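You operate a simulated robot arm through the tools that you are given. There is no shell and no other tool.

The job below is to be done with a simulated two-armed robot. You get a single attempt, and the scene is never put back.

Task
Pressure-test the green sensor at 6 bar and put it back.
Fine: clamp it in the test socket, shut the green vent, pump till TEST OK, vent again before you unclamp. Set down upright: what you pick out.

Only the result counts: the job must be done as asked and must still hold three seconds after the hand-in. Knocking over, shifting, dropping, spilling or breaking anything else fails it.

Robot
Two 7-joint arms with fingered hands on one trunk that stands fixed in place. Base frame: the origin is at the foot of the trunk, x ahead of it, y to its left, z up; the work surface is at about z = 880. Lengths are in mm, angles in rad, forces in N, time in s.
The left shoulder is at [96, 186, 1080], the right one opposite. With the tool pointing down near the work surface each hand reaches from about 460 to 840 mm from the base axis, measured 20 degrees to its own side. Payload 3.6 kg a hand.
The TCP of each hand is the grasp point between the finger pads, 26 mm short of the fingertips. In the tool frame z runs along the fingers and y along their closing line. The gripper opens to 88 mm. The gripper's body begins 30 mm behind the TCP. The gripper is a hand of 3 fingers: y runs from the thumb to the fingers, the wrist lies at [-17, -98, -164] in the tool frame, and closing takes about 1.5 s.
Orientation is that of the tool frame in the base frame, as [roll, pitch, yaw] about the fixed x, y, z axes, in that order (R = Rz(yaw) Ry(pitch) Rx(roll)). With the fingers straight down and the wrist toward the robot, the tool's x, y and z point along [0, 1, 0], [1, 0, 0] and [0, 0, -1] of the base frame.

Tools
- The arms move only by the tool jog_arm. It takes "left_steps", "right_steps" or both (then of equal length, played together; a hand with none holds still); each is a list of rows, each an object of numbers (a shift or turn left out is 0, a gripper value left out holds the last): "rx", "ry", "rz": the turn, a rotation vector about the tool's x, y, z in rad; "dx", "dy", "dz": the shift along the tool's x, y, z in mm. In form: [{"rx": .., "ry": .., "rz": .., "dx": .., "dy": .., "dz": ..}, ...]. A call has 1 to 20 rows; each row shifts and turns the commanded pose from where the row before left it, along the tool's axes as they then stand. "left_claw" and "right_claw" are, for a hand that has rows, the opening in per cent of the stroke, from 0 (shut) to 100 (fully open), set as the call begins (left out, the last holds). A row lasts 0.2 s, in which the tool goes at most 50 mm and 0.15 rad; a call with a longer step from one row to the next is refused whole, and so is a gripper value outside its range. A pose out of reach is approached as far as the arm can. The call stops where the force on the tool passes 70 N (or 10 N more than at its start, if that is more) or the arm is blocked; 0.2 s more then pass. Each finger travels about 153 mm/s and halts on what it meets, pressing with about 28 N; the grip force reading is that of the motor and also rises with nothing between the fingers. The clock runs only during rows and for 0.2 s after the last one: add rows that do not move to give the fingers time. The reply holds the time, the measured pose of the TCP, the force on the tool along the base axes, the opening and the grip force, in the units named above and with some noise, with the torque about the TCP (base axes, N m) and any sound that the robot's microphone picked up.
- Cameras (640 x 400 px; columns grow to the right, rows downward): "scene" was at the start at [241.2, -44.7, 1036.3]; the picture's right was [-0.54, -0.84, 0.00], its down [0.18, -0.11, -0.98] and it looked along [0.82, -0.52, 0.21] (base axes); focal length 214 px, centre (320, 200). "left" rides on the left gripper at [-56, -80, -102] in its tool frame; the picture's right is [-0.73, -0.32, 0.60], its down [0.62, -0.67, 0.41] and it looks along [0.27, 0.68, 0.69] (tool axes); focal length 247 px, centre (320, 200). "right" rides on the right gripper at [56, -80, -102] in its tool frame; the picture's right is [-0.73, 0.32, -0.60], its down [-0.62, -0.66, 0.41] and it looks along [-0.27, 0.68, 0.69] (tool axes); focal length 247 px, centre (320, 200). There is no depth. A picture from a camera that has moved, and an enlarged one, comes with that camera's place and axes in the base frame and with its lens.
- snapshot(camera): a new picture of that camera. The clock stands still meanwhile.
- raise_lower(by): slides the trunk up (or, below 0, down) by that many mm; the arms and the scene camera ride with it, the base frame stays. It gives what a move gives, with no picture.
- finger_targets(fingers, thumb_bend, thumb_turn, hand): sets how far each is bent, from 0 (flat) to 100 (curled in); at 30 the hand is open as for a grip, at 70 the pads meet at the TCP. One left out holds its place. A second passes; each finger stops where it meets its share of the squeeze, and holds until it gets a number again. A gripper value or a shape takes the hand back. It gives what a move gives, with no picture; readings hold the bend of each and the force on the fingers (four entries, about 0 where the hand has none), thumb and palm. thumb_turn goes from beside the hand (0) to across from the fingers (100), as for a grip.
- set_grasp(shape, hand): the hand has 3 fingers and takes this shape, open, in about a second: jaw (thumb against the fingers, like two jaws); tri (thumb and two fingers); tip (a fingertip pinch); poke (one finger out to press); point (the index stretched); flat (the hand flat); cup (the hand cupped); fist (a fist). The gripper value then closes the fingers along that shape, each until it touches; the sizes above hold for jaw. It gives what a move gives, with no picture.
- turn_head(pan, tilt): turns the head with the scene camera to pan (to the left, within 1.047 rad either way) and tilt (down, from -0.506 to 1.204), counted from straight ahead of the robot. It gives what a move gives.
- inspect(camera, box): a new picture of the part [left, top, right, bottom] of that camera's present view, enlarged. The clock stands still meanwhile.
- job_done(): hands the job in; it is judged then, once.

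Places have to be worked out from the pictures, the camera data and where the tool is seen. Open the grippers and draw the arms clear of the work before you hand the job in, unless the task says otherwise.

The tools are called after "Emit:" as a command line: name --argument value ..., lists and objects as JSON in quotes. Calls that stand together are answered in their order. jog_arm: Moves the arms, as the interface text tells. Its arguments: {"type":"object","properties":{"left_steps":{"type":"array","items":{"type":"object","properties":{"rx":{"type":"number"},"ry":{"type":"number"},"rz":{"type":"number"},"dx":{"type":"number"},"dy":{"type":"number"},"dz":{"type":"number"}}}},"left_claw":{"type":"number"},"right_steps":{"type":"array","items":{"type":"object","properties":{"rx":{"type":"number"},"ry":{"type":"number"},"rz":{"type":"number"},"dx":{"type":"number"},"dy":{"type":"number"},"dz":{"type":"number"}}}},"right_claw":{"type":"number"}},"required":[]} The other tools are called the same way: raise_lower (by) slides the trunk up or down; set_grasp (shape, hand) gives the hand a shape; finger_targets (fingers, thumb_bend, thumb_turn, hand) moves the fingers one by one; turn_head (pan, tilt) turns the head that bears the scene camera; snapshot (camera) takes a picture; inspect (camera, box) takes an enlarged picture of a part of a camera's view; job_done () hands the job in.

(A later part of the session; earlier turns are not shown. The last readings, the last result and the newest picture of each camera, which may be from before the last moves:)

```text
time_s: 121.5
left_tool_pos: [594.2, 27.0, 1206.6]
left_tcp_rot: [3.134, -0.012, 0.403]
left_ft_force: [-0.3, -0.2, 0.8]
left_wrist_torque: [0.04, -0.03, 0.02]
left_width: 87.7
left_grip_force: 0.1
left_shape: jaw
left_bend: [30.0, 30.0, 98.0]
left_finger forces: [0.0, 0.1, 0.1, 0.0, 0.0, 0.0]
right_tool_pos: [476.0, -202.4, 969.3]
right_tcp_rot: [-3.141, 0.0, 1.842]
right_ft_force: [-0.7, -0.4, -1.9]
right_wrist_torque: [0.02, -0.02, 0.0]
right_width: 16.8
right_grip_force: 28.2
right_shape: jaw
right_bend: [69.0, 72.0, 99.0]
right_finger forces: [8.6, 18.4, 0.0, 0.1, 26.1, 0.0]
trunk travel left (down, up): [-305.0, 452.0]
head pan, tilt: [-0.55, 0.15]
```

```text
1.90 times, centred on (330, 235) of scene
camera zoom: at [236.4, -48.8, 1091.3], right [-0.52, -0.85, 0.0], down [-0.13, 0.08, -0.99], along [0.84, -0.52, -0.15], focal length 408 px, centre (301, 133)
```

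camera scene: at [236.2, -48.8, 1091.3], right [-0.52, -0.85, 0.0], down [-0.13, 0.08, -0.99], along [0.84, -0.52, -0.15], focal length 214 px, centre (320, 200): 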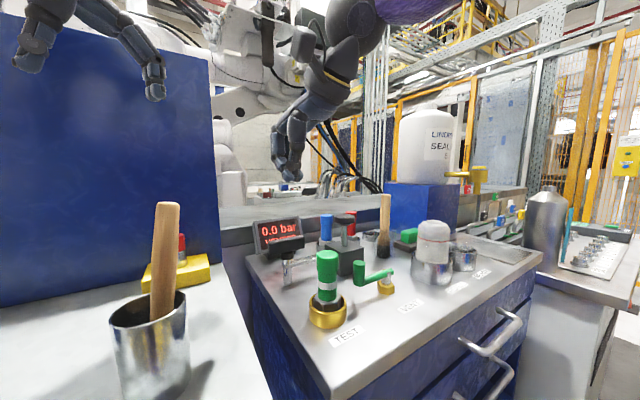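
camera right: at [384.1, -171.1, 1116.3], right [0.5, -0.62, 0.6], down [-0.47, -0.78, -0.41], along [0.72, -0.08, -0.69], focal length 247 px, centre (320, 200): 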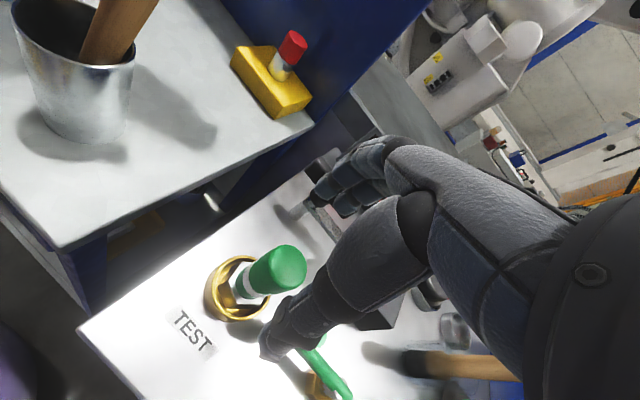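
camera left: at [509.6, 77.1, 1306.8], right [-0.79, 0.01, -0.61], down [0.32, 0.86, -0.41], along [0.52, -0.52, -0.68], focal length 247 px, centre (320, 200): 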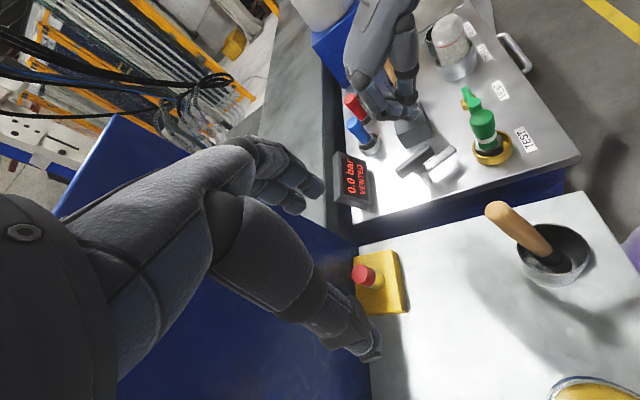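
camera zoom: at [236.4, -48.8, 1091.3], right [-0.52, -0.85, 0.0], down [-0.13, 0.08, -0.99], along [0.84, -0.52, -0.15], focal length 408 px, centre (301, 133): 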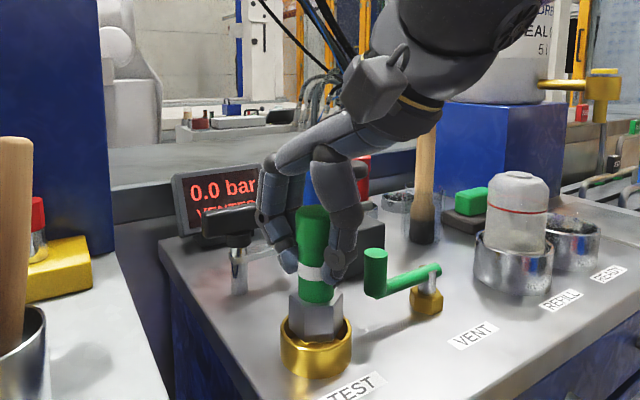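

It lifts freely (weight ≈2 N). I raise it to z≈1130 and carry it back over to above its holder.

Emit:
jog_arm --right_steps '[{"dz": -20}, {"dz": -25}, {"dz": -25}, {"dz": -25}, {"dz": -25}, {"dz": -25}, {"dz": -16}]'

Emit:
jog_arm --right_steps '[{"dx": -28, "dy": 10.1}, {"dx": -28, "dy": 10.1}, {"dx": -28, "dy": 10.1}, {"dx": -28, "dy": 10.1}, {"dx": -28, "dy": 10.1}, {"dx": -28, "dy": 10.1}, {"dx": -28, "dy": 10.1}, {"dx": -28, "dy": 10.1}, {"dx": -28, "dy": 10.1}, {"dx": -28, "dy": 10.1}, {"dx": -28, "dy": 10.1}, {"dx": -28, "dy": 10.1}]'

Emit:
snapshot --camera "right"

Emit:
snapshot --camera "scene"

```text
time_s: 123.0
left_tool_pos: [593.5, 26.9, 1207.1]
left_tcp_rot: [3.134, -0.011, 0.402]
left_ft_force: [-0.2, 0.4, -0.3]
left_wrist_torque: [0.0, 0.03, -0.04]
left_width: 87.8
left_grip_force: 0.1
left_shape: jaw
left_bend: [30.0, 30.0, 98.0]
left_finger forces: [0.0, 0.0, 0.0, 0.0, 0.0, 0.0]
right_tool_pos: [476.1, -201.8, 1131.1]
right_tcp_rot: [-3.141, 0.002, 1.841]
right_ft_force: [0.7, 0.3, -1.3]
right_wrist_torque: [0.01, -0.05, -0.02]
right_width: 17.0
right_grip_force: 27.4
right_shape: jaw
right_bend: [69.0, 72.0, 99.0]
right_finger forces: [8.8, 18.3, 0.0, 0.0, 25.9, 0.1]
trunk travel left (down, up): [-305.0, 452.0]
head pan, tilt: [-0.55, 0.15]
```

```text
time_s: 125.7
left_tool_pos: [596.5, 26.9, 1204.8]
left_tcp_rot: [3.138, -0.014, 0.402]
left_ft_force: [0.2, 0.7, -0.1]
left_wrist_torque: [0.01, -0.01, 0.02]
left_width: 87.8
left_grip_force: 0.1
left_shape: jaw
left_bend: [30.0, 30.0, 98.0]
left_finger forces: [0.0, 0.0, 0.0, 0.0, 0.0, 0.0]
right_tool_pos: [677.4, -489.2, 1124.8]
right_tcp_rot: [-3.14, 0.0, 1.845]
right_ft_force: [0.0, 0.4, -1.6]
right_wrist_torque: [0.0, -0.02, 0.03]
right_width: 16.4
right_grip_force: 27.8
right_shape: jaw
right_bend: [69.0, 72.0, 99.0]
right_finger forces: [9.7, 18.1, 0.0, 0.1, 25.7, 0.0]
right hand out of reach, approached as far as the arm can: row 12
trunk travel left (down, up): [-305.0, 452.0]
head pan, tilt: [-0.55, 0.15]
```

```text
taken
camera right: at [585.5, -456.7, 1227.7], right [0.51, -0.62, 0.6], down [-0.47, -0.78, -0.41], along [0.72, -0.07, -0.69], focal length 247 px, centre (320, 200)
```

right: 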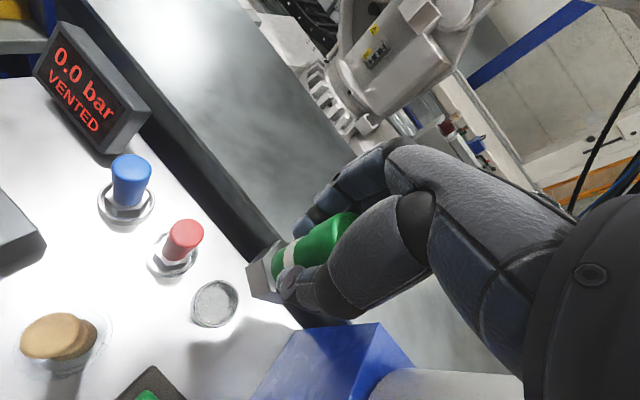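

```text
taken
camera scene: at [237.2, -48.8, 1091.0], right [-0.52, -0.85, 0.0], down [-0.13, 0.08, -0.99], along [0.84, -0.52, -0.15], focal length 214 px, centre (320, 200)
```

scene: 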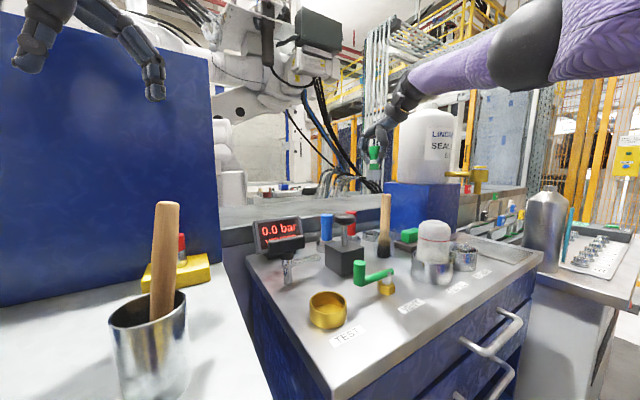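

The last row hit the reach limit at z≈1125, so I lower to z≈1100 first and then shift to the original pick pose [683.4,-494.1]; then compare with the reference picture of the holder.

Emit:
jog_arm --right_steps '[{"dz": 12}, {"dz": 13}, {"dx": -3.1, "dy": 2.2}, {"dx": -3.1, "dy": 2.2, "rz": 0.012}, {}]'

Emit:
inspect --camera "right" --box '[160, 200, 360, 340]'

```text
time_s: 126.8
left_tool_pos: [593.9, 26.8, 1205.8]
left_tcp_rot: [3.134, -0.012, 0.402]
left_ft_force: [0.2, 0.8, 0.1]
left_wrist_torque: [0.01, 0.0, -0.02]
left_width: 87.6
left_grip_force: 0.1
left_shape: jaw
left_bend: [30.0, 30.0, 98.0]
left_finger forces: [0.1, 0.0, 0.0, 0.0, 0.1, 0.1]
right_tool_pos: [682.0, -493.9, 1101.4]
right_tcp_rot: [3.14, 0.003, 1.828]
right_ft_force: [-0.2, -1.1, -1.2]
right_wrist_torque: [0.01, -0.01, 0.01]
right_width: 16.4
right_grip_force: 27.6
right_shape: jaw
right_bend: [69.0, 72.0, 99.0]
right_finger forces: [9.6, 17.9, 0.0, 0.1, 25.6, 0.1]
trunk travel left (down, up): [-305.0, 452.0]
head pan, tilt: [-0.55, 0.15]
```

```text
2.86 times, centred on (260, 270) of right
camera zoom: at [589.8, -459.8, 1204.0], right [0.49, -0.63, 0.6], down [-0.48, -0.77, -0.41], along [0.72, -0.09, -0.69], focal length 706 px, centre (491, 0)
```

zoom: 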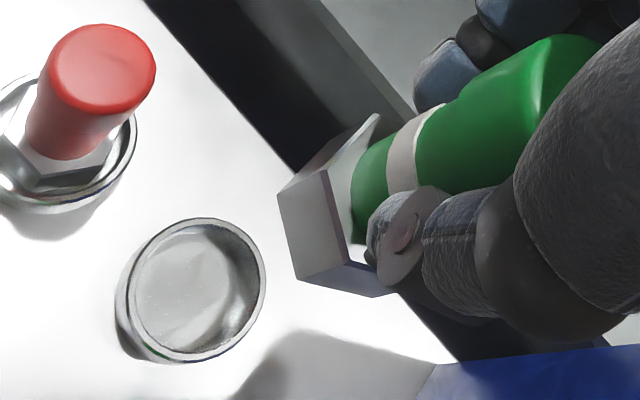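

The picture matches the reference almost exactly (ring within 2 px, hex identical), so the sensor hangs right over its holder. I lower straight down to z≈981.

Emit:
jog_arm --right_steps '[{"dz": 20}, {"dz": 20}, {"dz": 20}, {"dz": 20}, {"dz": 20}, {"dz": 20}]'

Emit:
inspect --camera "right" --box '[200, 190, 360, 340]'

```text
time_s: 128.2
left_tool_pos: [594.4, 26.4, 1205.4]
left_tcp_rot: [3.135, -0.012, 0.402]
left_ft_force: [-0.1, -0.6, -0.1]
left_wrist_torque: [0.01, -0.02, 0.0]
left_width: 87.8
left_grip_force: 0.0
left_shape: jaw
left_bend: [30.0, 30.0, 98.0]
left_finger forces: [0.0, 0.0, 0.0, 0.0, 0.1, 0.1]
right_tool_pos: [675.5, -491.3, 983.3]
right_tcp_rot: [-3.141, 0.0, 1.826]
right_ft_force: [0.0, -0.5, -1.4]
right_wrist_torque: [0.0, -0.02, -0.03]
right_width: 16.3
right_grip_force: 28.1
right_shape: jaw
right_bend: [69.0, 72.0, 99.0]
right_finger forces: [9.6, 18.0, 0.0, 0.0, 25.6, 0.0]
right hand out of reach, approached as far as the arm can: row 5, 6
trunk travel left (down, up): [-305.0, 452.0]
head pan, tilt: [-0.55, 0.15]
```

```text
2.67 times, centred on (280, 265) of right
camera zoom: at [583.3, -456.5, 1086.1], right [0.49, -0.63, 0.6], down [-0.48, -0.77, -0.41], along [0.72, -0.09, -0.69], focal length 659 px, centre (427, 27)
```

zoom: 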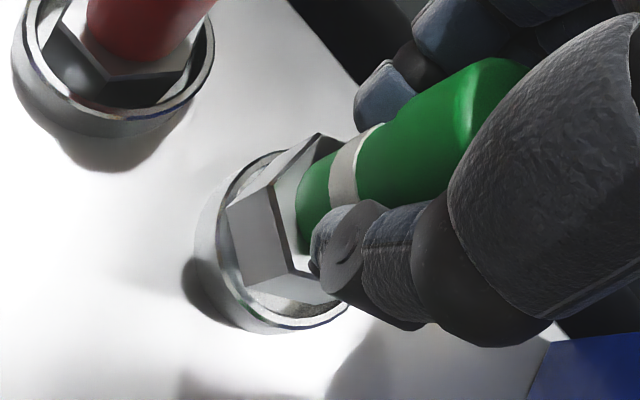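

With the trunk raised the arm cannot reach low enough here (it drifted to x=675), so I need the trunk back down. I first lift the right hand with the sensor again, and raise the left hand well away from the cup and back to its starting attitude.

Emit:
jog_arm --right_steps '[{"dz": -20}, {"dz": -20}, {"dz": -20}, {"dz": -20}, {"dz": -20}, {"dz": -15}]' --left_steps '[{"dz": -20}, {"dz": -20}, {"dz": -20}, {"dz": -20}, {"dz": -20}, {"dz": -20}]'

Emit:
jog_arm --left_steps '[{"rz": -0.13}, {"rz": -0.13}, {"rz": -0.13}, {"rz": -0.13}, {"rz": -0.13}, {"rz": -0.13}, {"rz": -0.13}, {"rz": -0.13}, {"rz": -0.13}, {}]'

Emit:
snapshot --camera "scene"

Emit:
snapshot --camera "left"

```text
time_s: 129.7
left_tool_pos: [587.0, 31.2, 1319.7]
left_tcp_rot: [3.135, -0.012, 0.401]
left_ft_force: [-0.2, -0.1, 0.4]
left_wrist_torque: [-0.03, 0.01, -0.02]
left_width: 87.6
left_grip_force: 0.0
left_shape: jaw
left_bend: [30.0, 30.0, 98.0]
left_finger forces: [0.1, 0.0, 0.0, 0.1, 0.0, 0.1]
left hand out of reach, approached as far as the arm can: row 6
right_tool_pos: [674.5, -491.9, 1098.8]
right_tcp_rot: [3.141, 0.0, 1.83]
right_ft_force: [0.1, 0.2, -1.2]
right_wrist_torque: [0.0, 0.02, -0.02]
right_width: 16.6
right_grip_force: 28.0
right_shape: jaw
right_bend: [69.0, 72.0, 99.0]
right_finger forces: [9.6, 18.0, 0.0, 0.0, 25.6, 0.0]
trunk travel left (down, up): [-305.0, 452.0]
head pan, tilt: [-0.55, 0.15]
```

```text
time_s: 131.8
left_tool_pos: [586.7, 30.7, 1321.0]
left_tcp_rot: [3.127, 0.003, 1.573]
left_ft_force: [-0.7, 0.3, -0.6]
left_wrist_torque: [0.0, 0.0, -0.02]
left_width: 87.8
left_grip_force: 0.1
left_shape: jaw
left_bend: [30.0, 30.0, 98.0]
left_finger forces: [0.0, 0.0, 0.0, 0.1, 0.1, 0.0]
right_tool_pos: [675.6, -490.8, 1099.4]
right_tcp_rot: [-3.141, 0.0, 1.83]
right_ft_force: [0.6, -0.6, -1.9]
right_wrist_torque: [0.04, -0.02, -0.04]
right_width: 16.6
right_grip_force: 27.8
right_shape: jaw
right_bend: [69.0, 72.0, 99.0]
right_finger forces: [9.6, 18.0, 0.0, 0.0, 25.7, 0.0]
trunk travel left (down, up): [-305.0, 452.0]
head pan, tilt: [-0.55, 0.15]
```

```text
taken
camera scene: at [236.6, -48.8, 1091.2], right [-0.52, -0.85, 0.0], down [-0.13, 0.08, -0.99], along [0.84, -0.52, -0.15], focal length 214 px, centre (320, 200)
```

scene: 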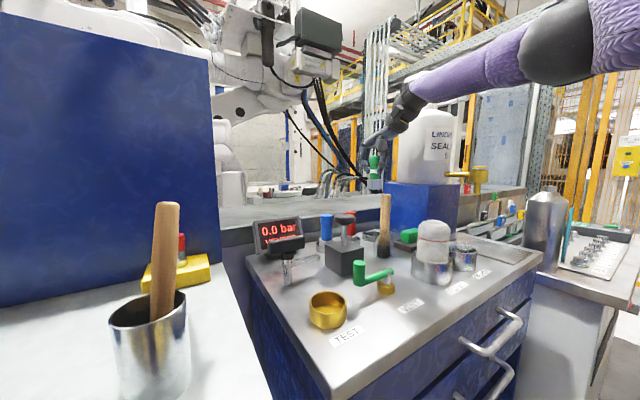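

```text
taken
camera left: at [504.9, -27.2, 1421.9], right [-0.31, -0.74, -0.6], down [-0.66, 0.62, -0.42], along [0.68, 0.27, -0.68], focal length 247 px, centre (320, 200)
```

left: 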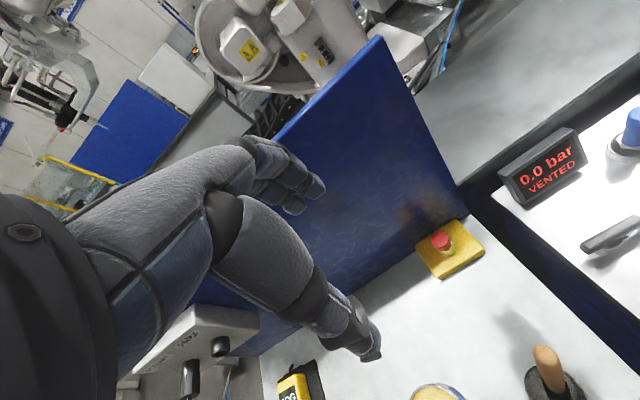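

The left hand is high and away from the cup. I shift it back over its starting spot and then lower the trunk by 80 mm; the sensor will come down to about 50 mm above its holder's rim.

Emit:
jog_arm --left_steps '[{"dx": -8, "dy": -32, "dz": -12}, {"dx": -8, "dy": -32, "dz": -12}, {}]'

Emit:
raise_lower --by -80

Emit:
snapshot --camera "right"

Emit:
snapshot --camera "scene"

```text
time_s: 132.7
left_tool_pos: [523.1, 14.3, 1344.2]
left_tcp_rot: [3.129, 0.001, 1.573]
left_ft_force: [0.4, -0.2, -0.3]
left_wrist_torque: [0.0, -0.02, 0.0]
left_width: 87.7
left_grip_force: 0.0
left_shape: jaw
left_bend: [30.0, 30.0, 98.0]
left_finger forces: [0.0, 0.0, 0.0, 0.0, 0.1, 0.0]
right_tool_pos: [677.0, -491.7, 1098.5]
right_tcp_rot: [3.141, -0.001, 1.829]
right_ft_force: [1.0, 0.0, -1.7]
right_wrist_torque: [0.02, -0.01, 0.03]
right_width: 16.4
right_grip_force: 28.1
right_shape: jaw
right_bend: [69.0, 72.0, 99.0]
right_finger forces: [9.8, 18.1, 0.0, 0.0, 25.5, 0.0]
trunk travel left (down, up): [-305.0, 452.0]
head pan, tilt: [-0.55, 0.15]
```

```text
time_s: 133.8
left_tool_pos: [521.5, 14.2, 1264.2]
left_tcp_rot: [3.126, 0.001, 1.571]
left_ft_force: [0.4, 0.1, -0.4]
left_wrist_torque: [-0.04, -0.01, -0.01]
left_width: 87.5
left_grip_force: 0.1
left_shape: jaw
left_bend: [30.0, 30.0, 98.0]
left_finger forces: [0.1, 0.1, 0.0, 0.1, 0.1, 0.1]
right_tool_pos: [675.3, -491.8, 1020.4]
right_tcp_rot: [3.139, -0.001, 1.828]
right_ft_force: [-0.4, 0.3, -0.7]
right_wrist_torque: [0.0, 0.0, -0.02]
right_width: 16.4
right_grip_force: 27.8
right_shape: jaw
right_bend: [69.0, 72.0, 99.0]
right_finger forces: [9.6, 18.2, 0.1, 0.1, 25.7, 0.0]
trunk travel left (down, up): [-225.0, 532.0]
head pan, tilt: [-0.55, 0.15]
```

```text
taken
camera right: at [583.3, -456.6, 1122.7], right [0.49, -0.63, 0.6], down [-0.48, -0.77, -0.41], along [0.72, -0.09, -0.69], focal length 247 px, centre (320, 200)
```

right: 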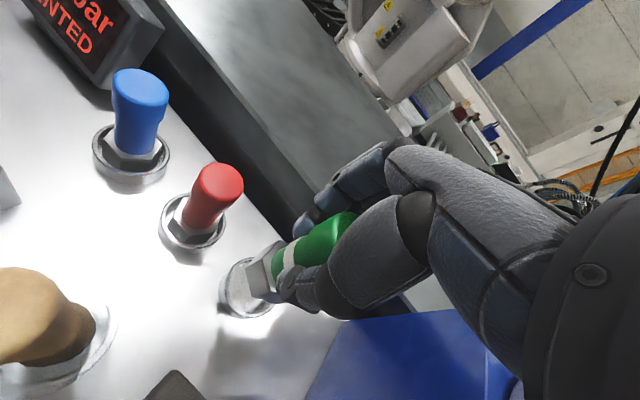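

```text
taken
camera scene: at [250.1, -48.8, 1004.2], right [-0.52, -0.85, 0.0], down [-0.13, 0.08, -0.99], along [0.84, -0.52, -0.15], focal length 214 px, centre (320, 200)
```

scene: 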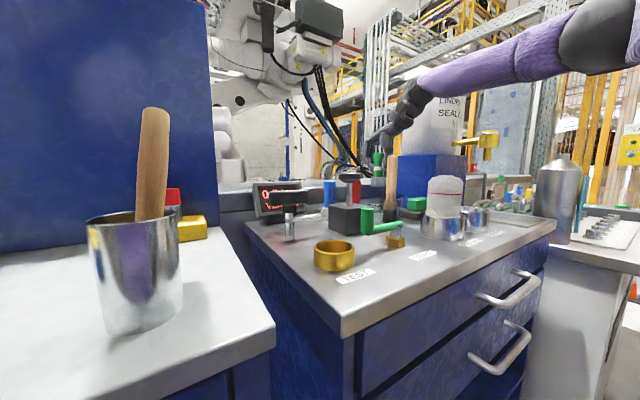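

Trunk is back down; the cup stands exactly where it was at the start in this same view (only its brush leans differently). Now I shift the sensor to the original pick position [683.4,-494.1] and lower to z≈985.

Emit:
jog_arm --right_steps '[{"dx": -2.2, "dy": 3.7}, {"dx": -2.1, "dy": 3.6}, {"dz": 12}, {"dz": 12}, {"dz": 11}]'

Emit:
inspect --camera "right" --box '[200, 190, 360, 340]'

```text
time_s: 135.0
left_tool_pos: [523.4, 13.6, 1263.0]
left_tcp_rot: [3.127, 0.002, 1.571]
left_ft_force: [0.2, -0.2, -1.1]
left_wrist_torque: [0.03, -0.02, -0.01]
left_width: 87.7
left_grip_force: 0.1
left_shape: jaw
left_bend: [30.0, 30.0, 98.0]
left_finger forces: [0.0, 0.0, 0.1, 0.0, 0.0, 0.1]
right_tool_pos: [684.4, -494.7, 983.0]
right_tcp_rot: [-3.141, -0.001, 1.83]
right_ft_force: [-1.4, 1.0, -1.6]
right_wrist_torque: [0.01, 0.03, -0.01]
right_width: 16.5
right_grip_force: 27.9
right_shape: jaw
right_bend: [69.0, 72.0, 99.0]
right_finger forces: [9.6, 18.1, 0.0, 0.0, 25.4, 0.0]
trunk travel left (down, up): [-225.0, 532.0]
head pan, tilt: [-0.55, 0.15]
```

```text
2.67 times, centred on (280, 265) of right
camera zoom: at [592.2, -459.2, 1086.1], right [0.5, -0.63, 0.6], down [-0.48, -0.77, -0.41], along [0.72, -0.09, -0.69], focal length 659 px, centre (427, 27)
```

zoom: 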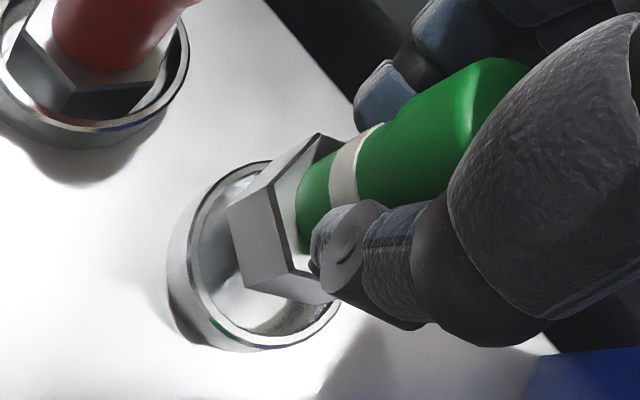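

The ring and hex fit suggests the sensor is ~3 mm off-centre toward +y; I shift 2 mm toward −y and lower into the ring slowly, watching force.

Emit:
jog_arm --right_steps '[{"dx": -1.9, "dy": -0.5}, {"dz": 5}, {"dz": 5}, {"dz": 5}]'

Emit:
inspect --camera "right" --box '[200, 190, 360, 340]'

```text
time_s: 136.0
left_tool_pos: [522.1, 14.4, 1264.0]
left_tcp_rot: [3.127, 0.003, 1.57]
left_ft_force: [0.2, -0.2, 0.2]
left_wrist_torque: [-0.02, 0.02, -0.02]
left_width: 87.9
left_grip_force: 0.1
left_shape: jaw
left_bend: [30.0, 30.0, 98.0]
left_finger forces: [0.0, 0.0, 0.0, 0.0, 0.1, 0.1]
right_tool_pos: [683.3, -495.0, 968.5]
right_tcp_rot: [-3.142, -0.001, 1.827]
right_ft_force: [0.1, -0.3, -1.6]
right_wrist_torque: [-0.01, 0.02, 0.01]
right_width: 16.7
right_grip_force: 27.6
right_shape: jaw
right_bend: [69.0, 72.0, 99.0]
right_finger forces: [9.5, 18.2, 0.0, 0.0, 25.5, 0.0]
trunk travel left (down, up): [-225.0, 532.0]
head pan, tilt: [-0.55, 0.15]
```

```text
2.67 times, centred on (280, 265) of right
camera zoom: at [592.1, -461.1, 1071.6], right [0.5, -0.63, 0.6], down [-0.48, -0.77, -0.41], along [0.72, -0.09, -0.69], focal length 659 px, centre (427, 27)
```

zoom: 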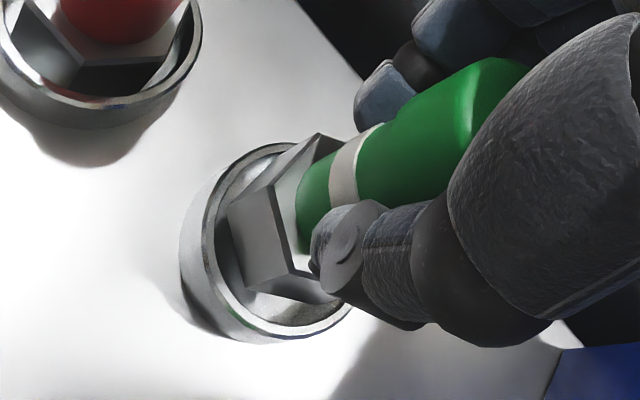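

The hex looks centred over the ring opening. I continue down in small steps.

Emit:
jog_arm --right_steps '[{"dz": 4}, {"dz": 4}]'

Emit:
jog_arm --right_steps '[{"dz": 3}, {"dz": 3}]'

Emit:
inspect --camera "right" --box '[200, 190, 360, 340]'

```text
time_s: 136.6
left_tool_pos: [522.2, 13.5, 1261.9]
left_tcp_rot: [3.128, 0.002, 1.571]
left_ft_force: [-0.7, 0.2, 0.1]
left_wrist_torque: [-0.01, -0.01, 0.01]
left_width: 87.8
left_grip_force: 0.1
left_shape: jaw
left_bend: [30.0, 30.0, 98.0]
left_finger forces: [0.1, 0.0, 0.1, 0.0, 0.0, 0.0]
right_tool_pos: [684.8, -495.8, 961.4]
right_tcp_rot: [-3.141, 0.001, 1.828]
right_ft_force: [0.2, 0.3, -0.7]
right_wrist_torque: [-0.02, 0.03, 0.04]
right_width: 16.6
right_grip_force: 28.4
right_shape: jaw
right_bend: [69.0, 72.0, 99.0]
right_finger forces: [9.6, 18.2, 0.0, 0.0, 25.5, 0.0]
trunk travel left (down, up): [-225.0, 532.0]
head pan, tilt: [-0.55, 0.15]
```

```text
time_s: 137.2
left_tool_pos: [523.3, 13.6, 1264.5]
left_tcp_rot: [3.127, 0.002, 1.57]
left_ft_force: [-0.2, -1.0, -0.1]
left_wrist_torque: [0.03, -0.03, -0.02]
left_width: 88.0
left_grip_force: 0.0
left_shape: jaw
left_bend: [30.0, 30.0, 98.0]
left_finger forces: [0.0, 0.0, 0.1, 0.1, 0.0, 0.1]
right_tool_pos: [684.5, -496.5, 955.1]
right_tcp_rot: [-3.141, 0.0, 1.829]
right_ft_force: [-0.8, -0.1, -1.8]
right_wrist_torque: [0.0, 0.0, 0.03]
right_width: 16.7
right_grip_force: 28.1
right_shape: jaw
right_bend: [69.0, 72.0, 99.0]
right_finger forces: [9.6, 18.3, 0.1, 0.0, 25.5, 0.0]
trunk travel left (down, up): [-225.0, 532.0]
head pan, tilt: [-0.55, 0.15]
```

```text
2.67 times, centred on (280, 265) of right
camera zoom: at [592.1, -460.8, 1057.6], right [0.5, -0.63, 0.6], down [-0.48, -0.77, -0.41], along [0.72, -0.09, -0.69], focal length 659 px, centre (427, 27)
```

zoom: 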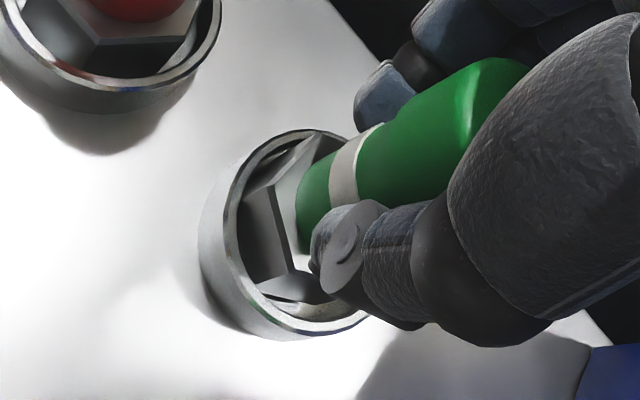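

The hex is inside the holder ring with no side force. I lower the last millimetres to seat it.

Emit:
jog_arm --right_steps '[{"dz": 2}, {"dz": 2}]'

Emit:
jog_arm --right_steps '[{"dz": 1}]'

Emit:
jog_arm --right_steps '[{"dz": 1}]'

```text
time_s: 137.8
left_tool_pos: [523.1, 14.0, 1263.6]
left_tcp_rot: [3.128, 0.002, 1.571]
left_ft_force: [0.4, 0.0, 0.5]
left_wrist_torque: [0.03, -0.01, 0.02]
left_width: 87.9
left_grip_force: 0.1
left_shape: jaw
left_bend: [30.0, 30.0, 98.0]
left_finger forces: [0.1, 0.1, 0.0, 0.0, 0.0, 0.0]
right_tool_pos: [684.7, -495.0, 951.2]
right_tcp_rot: [3.141, -0.001, 1.831]
right_ft_force: [-1.8, 0.3, -1.1]
right_wrist_torque: [0.01, -0.01, 0.04]
right_width: 16.3
right_grip_force: 28.0
right_shape: jaw
right_bend: [69.0, 72.0, 99.0]
right_finger forces: [9.6, 18.2, 0.1, 0.0, 25.5, 0.0]
trunk travel left (down, up): [-225.0, 532.0]
head pan, tilt: [-0.55, 0.15]
```

```text
time_s: 138.2
left_tool_pos: [521.7, 14.2, 1263.5]
left_tcp_rot: [3.128, 0.002, 1.569]
left_ft_force: [-0.5, -0.3, 0.8]
left_wrist_torque: [0.01, 0.05, -0.02]
left_width: 87.7
left_grip_force: 0.0
left_shape: jaw
left_bend: [30.0, 30.0, 98.0]
left_finger forces: [0.1, 0.0, 0.1, 0.0, 0.0, 0.1]
right_tool_pos: [684.1, -496.6, 950.0]
right_tcp_rot: [-3.141, 0.002, 1.83]
right_ft_force: [0.4, 0.5, -1.4]
right_wrist_torque: [0.01, 0.0, 0.0]
right_width: 16.5
right_grip_force: 27.9
right_shape: jaw
right_bend: [69.0, 72.0, 99.0]
right_finger forces: [9.6, 18.1, 0.0, 0.0, 25.5, 0.0]
trunk travel left (down, up): [-225.0, 532.0]
head pan, tilt: [-0.55, 0.15]
```

```text
time_s: 138.6
left_tool_pos: [523.4, 13.9, 1262.9]
left_tcp_rot: [3.128, 0.002, 1.571]
left_ft_force: [-0.2, -0.4, 0.7]
left_wrist_torque: [0.0, 0.03, 0.01]
left_width: 87.7
left_grip_force: 0.1
left_shape: jaw
left_bend: [30.0, 30.0, 98.0]
left_finger forces: [0.0, 0.0, 0.0, 0.0, 0.1, 0.1]
right_tool_pos: [684.3, -494.8, 949.6]
right_tcp_rot: [-3.14, 0.0, 1.829]
right_ft_force: [-0.4, 0.5, -0.5]
right_wrist_torque: [-0.03, -0.01, -0.01]
right_width: 16.5
right_grip_force: 27.8
right_shape: jaw
right_bend: [69.0, 72.0, 99.0]
right_finger forces: [9.6, 18.3, 0.1, 0.0, 25.9, 0.0]
trunk travel left (down, up): [-225.0, 532.0]
head pan, tilt: [-0.55, 0.15]
```

Force is turning; one or two more 1 mm steps until it clearly rests on the floor.

Emit:
jog_arm --right_steps '[{"dz": 1}]'

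Emit:
jog_arm --right_steps '[{"dz": 0.8}]'

```text
time_s: 139.0
left_tool_pos: [522.6, 14.3, 1263.8]
left_tcp_rot: [3.129, 0.001, 1.572]
left_ft_force: [0.4, 0.2, 0.1]
left_wrist_torque: [-0.01, 0.02, 0.03]
left_width: 88.0
left_grip_force: 0.1
left_shape: jaw
left_bend: [30.0, 30.0, 98.0]
left_finger forces: [0.0, 0.1, 0.0, 0.0, 0.1, 0.0]
right_tool_pos: [684.6, -495.8, 949.0]
right_tcp_rot: [3.139, 0.001, 1.828]
right_ft_force: [-0.4, 0.3, 2.3]
right_wrist_torque: [-0.04, 0.0, -0.01]
right_width: 16.8
right_grip_force: 28.2
right_shape: jaw
right_bend: [69.0, 72.0, 99.0]
right_finger forces: [9.9, 18.8, 0.0, 0.0, 26.5, 0.0]
trunk travel left (down, up): [-225.0, 532.0]
head pan, tilt: [-0.55, 0.15]
```

```text
time_s: 139.4
left_tool_pos: [521.3, 15.3, 1263.8]
left_tcp_rot: [3.126, 0.001, 1.571]
left_ft_force: [0.4, 0.0, 0.8]
left_wrist_torque: [-0.04, 0.02, 0.03]
left_width: 87.7
left_grip_force: 0.0
left_shape: jaw
left_bend: [30.0, 30.0, 98.0]
left_finger forces: [0.1, 0.1, 0.1, 0.0, 0.0, 0.1]
right_tool_pos: [683.7, -494.8, 947.7]
right_tcp_rot: [-3.141, 0.001, 1.829]
right_ft_force: [0.2, -0.6, 5.0]
right_wrist_torque: [-0.03, 0.01, 0.01]
right_width: 16.9
right_grip_force: 28.4
right_shape: jaw
right_bend: [69.0, 72.0, 99.0]
right_finger forces: [9.9, 19.4, 0.1, 0.0, 27.0, 0.0]
trunk travel left (down, up): [-225.0, 532.0]
head pan, tilt: [-0.55, 0.15]
```

Fz is +5 N at z≈948, so the sensor rests on the holder floor. I open the right hand and check it stands upright.

Emit:
jog_arm --right_steps '[{}, {}, {}, {}, {}, {}]' --right_claw 90

Emit:
snapshot --camera "right"

Emit:
inspect --camera "right" --box '[200, 150, 440, 330]'

```text
time_s: 140.8
left_tool_pos: [522.8, 15.5, 1263.5]
left_tcp_rot: [3.127, 0.001, 1.569]
left_ft_force: [-0.4, 0.0, 0.3]
left_wrist_torque: [0.0, 0.0, -0.01]
left_width: 87.8
left_grip_force: 0.0
left_shape: jaw
left_bend: [30.0, 30.0, 98.0]
left_finger forces: [0.1, 0.0, 0.1, 0.0, 0.0, 0.0]
right_tool_pos: [684.0, -495.7, 947.6]
right_tcp_rot: [-3.141, 0.0, 1.83]
right_ft_force: [0.8, 0.2, 0.3]
right_wrist_torque: [0.01, 0.03, 0.02]
right_width: 78.8
right_grip_force: 0.0
right_shape: jaw
right_bend: [31.0, 33.0, 98.0]
right_finger forces: [0.0, 0.1, 0.0, 0.0, 0.1, 0.0]
trunk travel left (down, up): [-225.0, 532.0]
head pan, tilt: [-0.55, 0.15]
```

```text
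taken
camera right: at [591.9, -460.9, 1050.1], right [0.5, -0.63, 0.6], down [-0.48, -0.77, -0.41], along [0.72, -0.09, -0.69], focal length 247 px, centre (320, 200)
```

right: 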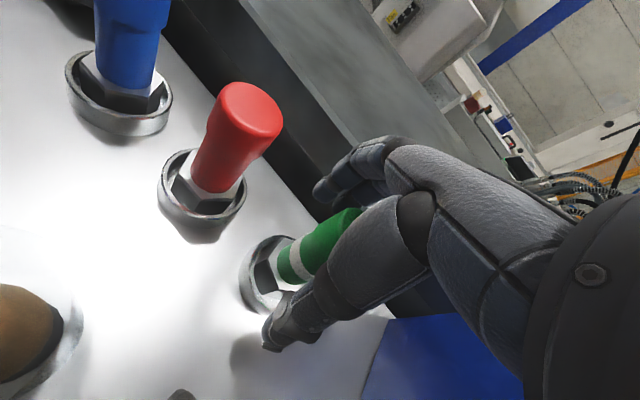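

```text
2.22 times, centred on (320, 240) of right
camera zoom: at [591.9, -460.9, 1050.1], right [0.5, -0.63, 0.6], down [-0.48, -0.77, -0.41], along [0.72, -0.09, -0.69], focal length 549 px, centre (320, 111)
```

zoom: 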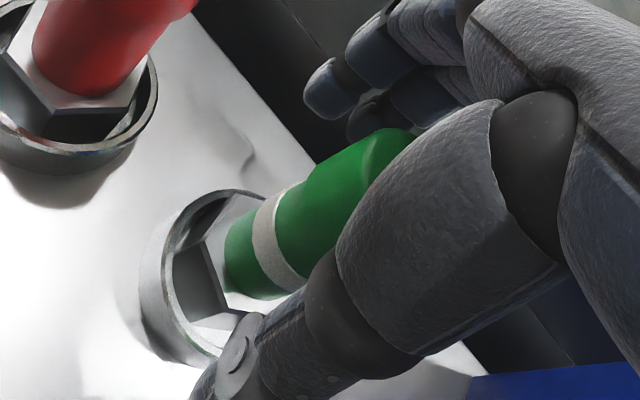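

The sensor stands upright in its own holder, released. I lift the right hand straight up and then draw it back toward the robot, keeping clear of the brush.

Emit:
jog_arm --right_steps '[{"dz": -10}, {"dz": -20}, {"dz": -25}, {"dz": -25}, {"dz": -25}, {"dz": -25}, {"dz": -20}]' --right_claw 100

Emit:
snapshot --camera "right"

Emit:
snapshot --camera "scene"

Emit:
snapshot --camera "left"

```text
time_s: 142.4
left_tool_pos: [522.4, 13.8, 1263.5]
left_tcp_rot: [3.127, 0.002, 1.569]
left_ft_force: [0.3, 0.1, -0.1]
left_wrist_torque: [0.0, -0.03, 0.01]
left_width: 87.6
left_grip_force: 0.0
left_shape: jaw
left_bend: [30.0, 30.0, 98.0]
left_finger forces: [0.1, 0.0, 0.0, 0.0, 0.1, 0.0]
right_tool_pos: [684.4, -495.9, 1098.1]
right_tcp_rot: [3.141, 0.0, 1.828]
right_ft_force: [0.0, 0.3, 0.1]
right_wrist_torque: [0.0, -0.01, 0.0]
right_width: 87.7
right_grip_force: 0.1
right_shape: jaw
right_bend: [30.0, 30.0, 98.0]
right_finger forces: [0.0, 0.1, 0.0, 0.1, 0.1, 0.0]
trunk travel left (down, up): [-225.0, 532.0]
head pan, tilt: [-0.55, 0.15]
```

```text
taken
camera right: at [591.9, -460.4, 1200.3], right [0.5, -0.63, 0.6], down [-0.48, -0.77, -0.41], along [0.72, -0.09, -0.69], focal length 247 px, centre (320, 200)
```

right: 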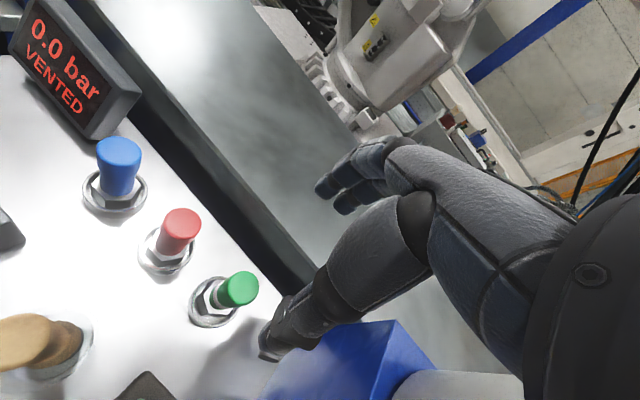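

```text
taken
camera scene: at [250.6, -48.6, 1003.9], right [-0.52, -0.85, 0.0], down [-0.13, 0.08, -0.99], along [0.84, -0.52, -0.15], focal length 214 px, centre (320, 200)
```

scene: 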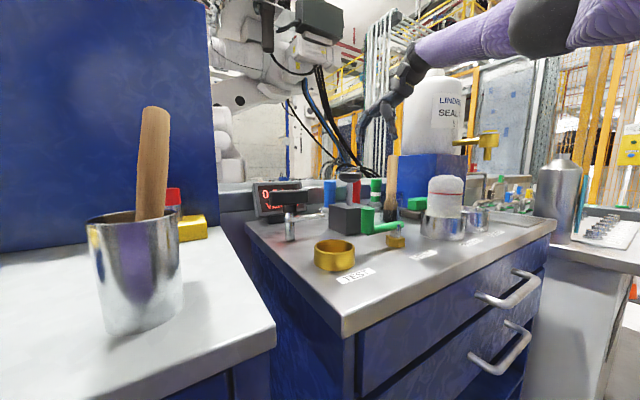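

```text
taken
camera left: at [440.3, -43.1, 1364.9], right [-0.31, -0.74, -0.6], down [-0.66, 0.62, -0.42], along [0.69, 0.27, -0.68], focal length 247 px, centre (320, 200)
```

left: 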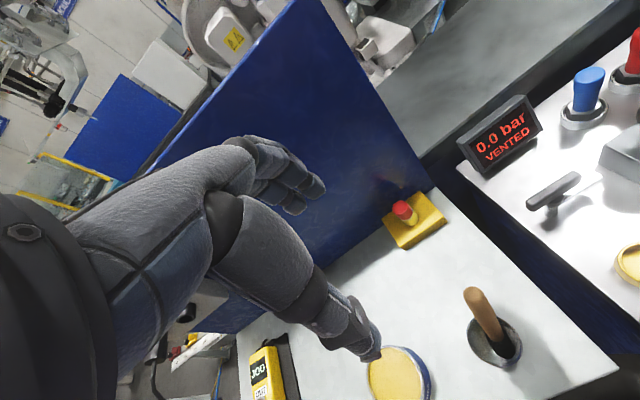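

The green sensor stands back in its holder with its tested band, display 0.0 bar VENTED, clamp and lever as found. The only thing changed is the lean of the brush in the left-bench cup, so I inspect it closely before deciding whether to set it back.

Emit:
inspect --camera "left" --box '[430, 260, 560, 390]'

Emit:
inspect --camera "scene" --box '[60, 90, 220, 350]'

Emit:
inspect --camera "right" --box '[160, 220, 300, 350]'

```text
3.08 times, centred on (495, 325) of left
camera zoom: at [440.3, -43.1, 1364.9], right [-0.31, -0.74, -0.6], down [-0.66, 0.62, -0.42], along [0.69, 0.27, -0.68], focal length 760 px, centre (-218, -185)
```

zoom: 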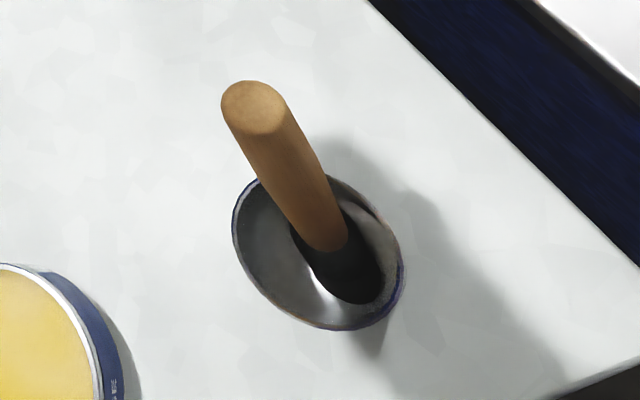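

```text
1.54 times, centred on (140, 220) of scene
camera zoom: at [250.6, -48.6, 1003.9], right [-0.52, -0.85, 0.0], down [-0.13, 0.08, -0.99], along [0.84, -0.52, -0.15], focal length 330 px, centre (597, 169)
```

zoom: 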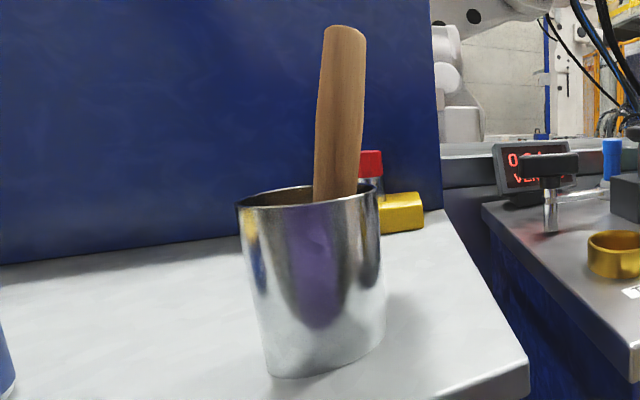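

```text
3.08 times, centred on (230, 285) of right
camera zoom: at [591.9, -460.4, 1200.3], right [0.5, -0.63, 0.6], down [-0.48, -0.77, -0.41], along [0.72, -0.09, -0.69], focal length 760 px, centre (597, -62)
```

zoom: 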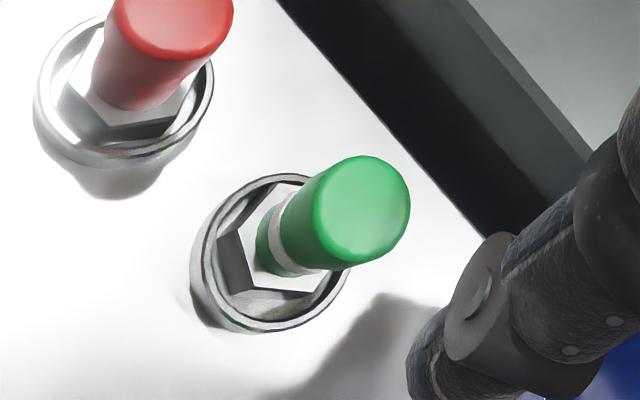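

The cup itself has not moved (centre still [466,-13]), but its brush, which stood upright at the start, now leans ~17° toward [503,-31]. First I withdraw the right hand to its starting area; then I'll gently stand the brush upright again with the open left hand.

Emit:
jog_arm --right_steps '[{"dx": 13.8, "dy": -30.8}, {"dx": 13.8, "dy": -30.8}, {"dx": 13.8, "dy": -30.8, "dz": -18}, {"dx": 13.8, "dy": -30.8, "dz": -20}, {"dx": 13.8, "dy": -30.8, "dz": -20}, {"dx": 13.8, "dy": -30.8, "dz": -20}, {"dx": 13.8, "dy": -30.8, "dz": -20}, {"dx": 13.8, "dy": -30.8, "dz": -20}, {"dx": 13.8, "dy": -30.8, "dz": -20}]'

Emit:
snapshot --camera "scene"

Emit:
snapshot --camera "right"

```text
time_s: 144.4
left_tool_pos: [522.3, 14.4, 1264.3]
left_tcp_rot: [3.126, 0.002, 1.57]
left_ft_force: [-0.2, 0.0, -0.1]
left_wrist_torque: [0.05, 0.01, 0.01]
left_width: 88.0
left_grip_force: 0.0
left_shape: jaw
left_bend: [30.0, 30.0, 98.0]
left_finger forces: [0.0, 0.1, 0.1, 0.0, 0.0, 0.0]
right_tool_pos: [384.7, -446.5, 1236.2]
right_tcp_rot: [-3.141, 0.001, 1.828]
right_ft_force: [0.1, -0.5, 0.2]
right_wrist_torque: [0.03, 0.02, 0.03]
right_width: 87.5
right_grip_force: 0.0
right_shape: jaw
right_bend: [30.0, 30.0, 98.0]
right_finger forces: [0.0, 0.0, 0.1, 0.0, 0.0, 0.1]
trunk travel left (down, up): [-225.0, 532.0]
head pan, tilt: [-0.55, 0.15]
```

```text
taken
camera scene: at [250.0, -48.6, 1004.1], right [-0.52, -0.85, 0.0], down [-0.13, 0.08, -0.99], along [0.84, -0.52, -0.15], focal length 214 px, centre (320, 200)
```

scene: 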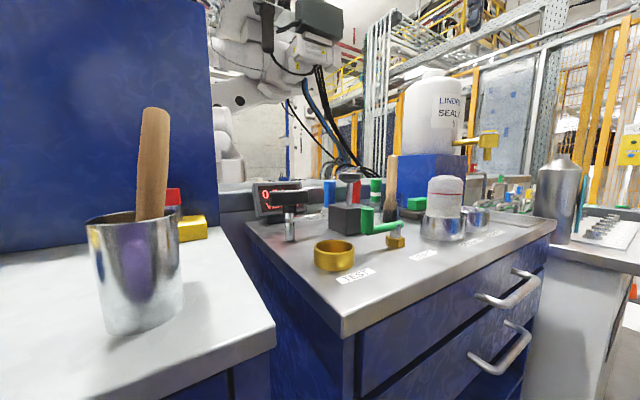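

```text
taken
camera right: at [292.1, -411.1, 1338.1], right [0.5, -0.63, 0.6], down [-0.48, -0.77, -0.41], along [0.72, -0.09, -0.69], focal length 247 px, centre (320, 200)
```

right: 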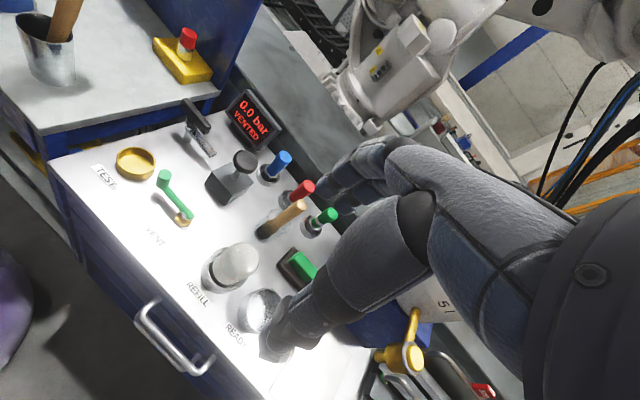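

Everything on the test bench is as it should be. I turn the head toward the cup and bring the open left hand, yawed to match the lean direction, above the leaning brush handle.

Emit:
turn_head --pan 0.15 --tilt 0.1

Emit:
jog_arm --left_steps '[{"rz": 0.105}, {"rz": 0.105}, {"rz": 0.105}, {"rz": 0.103}, {"dx": -9.8, "dy": 0.35, "dz": 28}, {"dx": -9.8, "dy": 0.35, "dz": 28}, {"dx": -9.8, "dy": 0.35, "dz": 28}, {"dx": -9.8, "dy": 0.35, "dz": 28}, {"dx": -9.8, "dy": 0.35, "dz": 28}]'

Emit:
snapshot --camera "scene"

Emit:
snapshot --camera "left"

```text
time_s: 145.5
left_tool_pos: [522.1, 15.2, 1263.9]
left_tcp_rot: [3.128, 0.002, 1.57]
left_ft_force: [0.2, 0.0, 0.4]
left_wrist_torque: [0.02, 0.02, 0.01]
left_width: 88.1
left_grip_force: 0.0
left_shape: jaw
left_bend: [30.0, 30.0, 98.0]
left_finger forces: [0.1, 0.0, 0.0, 0.1, 0.0, 0.0]
right_tool_pos: [385.6, -445.4, 1235.2]
right_tcp_rot: [3.141, -0.001, 1.829]
right_ft_force: [-0.6, -0.6, 0.2]
right_wrist_torque: [0.04, 0.01, 0.01]
right_width: 87.6
right_grip_force: 0.0
right_shape: jaw
right_bend: [30.0, 30.0, 98.0]
right_finger forces: [0.0, 0.0, 0.0, 0.0, 0.0, 0.0]
trunk travel left (down, up): [-225.0, 532.0]
head pan, tilt: [0.15, 0.099]
```

```text
time_s: 147.5
left_tool_pos: [506.5, -31.9, 1122.9]
left_tcp_rot: [3.128, -0.003, 1.153]
left_ft_force: [0.7, 0.2, 0.3]
left_wrist_torque: [0.02, 0.02, 0.01]
left_width: 88.0
left_grip_force: 0.1
left_shape: jaw
left_bend: [30.0, 30.0, 98.0]
left_finger forces: [0.0, 0.0, 0.0, 0.0, 0.1, 0.0]
right_tool_pos: [385.2, -446.3, 1235.0]
right_tcp_rot: [-3.141, 0.0, 1.828]
right_ft_force: [0.7, 0.2, -0.6]
right_wrist_torque: [0.01, -0.02, -0.01]
right_width: 87.7
right_grip_force: 0.1
right_shape: jaw
right_bend: [30.0, 30.0, 98.0]
right_finger forces: [0.0, 0.0, 0.1, 0.1, 0.1, 0.0]
trunk travel left (down, up): [-225.0, 532.0]
head pan, tilt: [0.15, 0.099]
```

```text
taken
camera scene: at [262.6, 13.3, 1008.5], right [0.15, -0.99, 0.0], down [-0.1, -0.01, -0.99], along [0.98, 0.15, -0.1], focal length 214 px, centre (320, 200)
```

scene: 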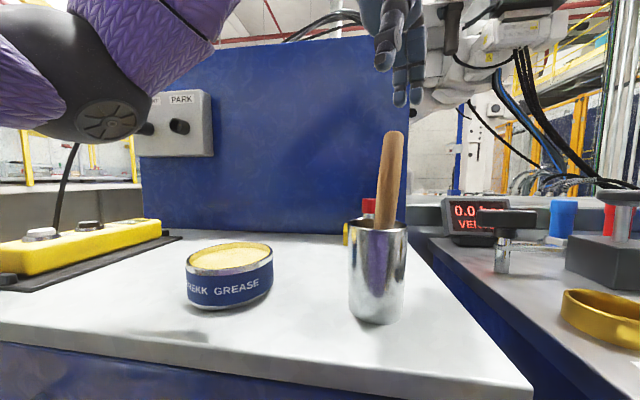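

```text
taken
camera left: at [407.3, -52.2, 1224.3], right [-0.58, -0.54, -0.61], down [-0.35, 0.84, -0.42], along [0.74, -0.03, -0.68], focal length 247 px, centre (320, 200)
```

left: 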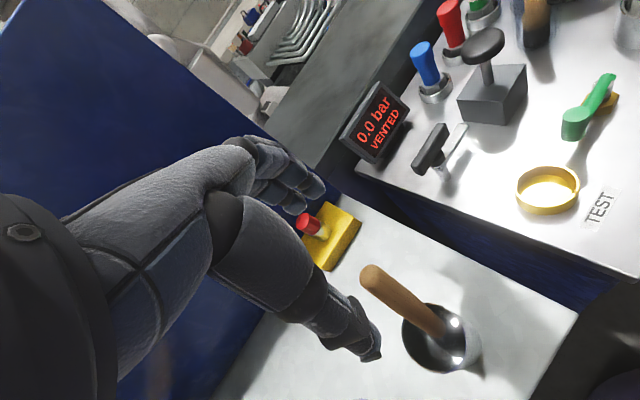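

The new view shows the brush clearly: top at [500,-30,1054], with my left jaws centred over it with ~30 mm margin either side. I descend so the open fingers straddle the handle top (tips ≈1034, well above the cup rim at ~985).

Emit:
jog_arm --left_steps '[{"dz": 15}, {"dz": 15}, {"dz": 15}, {"dz": 10}, {"dz": 8}]'

Emit:
snapshot --camera "scene"

Emit:
snapshot --camera "left"

```text
time_s: 148.7
left_tool_pos: [507.5, -30.6, 1060.7]
left_tcp_rot: [3.128, -0.004, 1.154]
left_ft_force: [-0.3, -0.5, 0.4]
left_wrist_torque: [-0.01, 0.01, -0.01]
left_width: 88.0
left_grip_force: 0.1
left_shape: jaw
left_bend: [30.0, 30.0, 98.0]
left_finger forces: [0.1, 0.0, 0.0, 0.0, 0.1, 0.1]
right_tool_pos: [384.8, -445.6, 1235.0]
right_tcp_rot: [-3.141, 0.0, 1.828]
right_ft_force: [0.5, -0.5, 0.2]
right_wrist_torque: [-0.02, 0.03, -0.02]
right_width: 87.7
right_grip_force: 0.1
right_shape: jaw
right_bend: [30.0, 30.0, 98.0]
right_finger forces: [0.0, 0.0, 0.1, 0.1, 0.0, 0.0]
trunk travel left (down, up): [-225.0, 532.0]
head pan, tilt: [0.15, 0.099]
```

```text
taken
camera scene: at [262.5, 13.4, 1008.6], right [0.15, -0.99, 0.0], down [-0.1, -0.01, -0.99], along [0.98, 0.15, -0.1], focal length 214 px, centre (320, 200)
```

scene: 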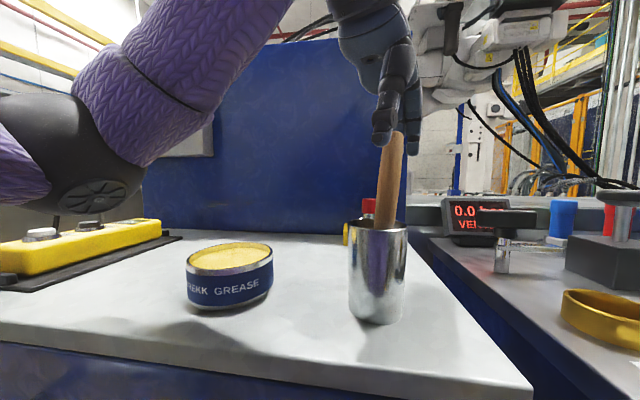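

```text
taken
camera left: at [408.9, -51.8, 1161.7], right [-0.58, -0.54, -0.61], down [-0.35, 0.84, -0.42], along [0.74, -0.03, -0.68], focal length 247 px, centre (320, 200)
```

left: 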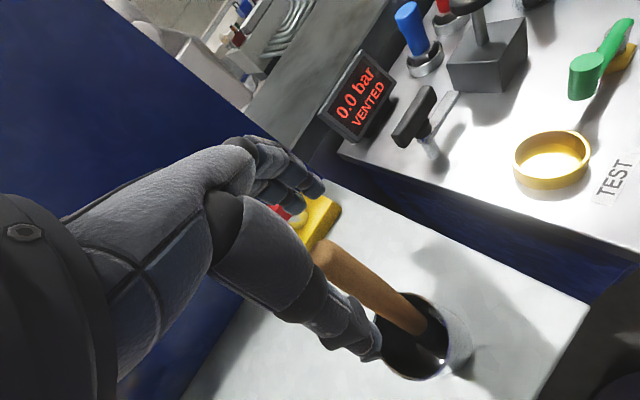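

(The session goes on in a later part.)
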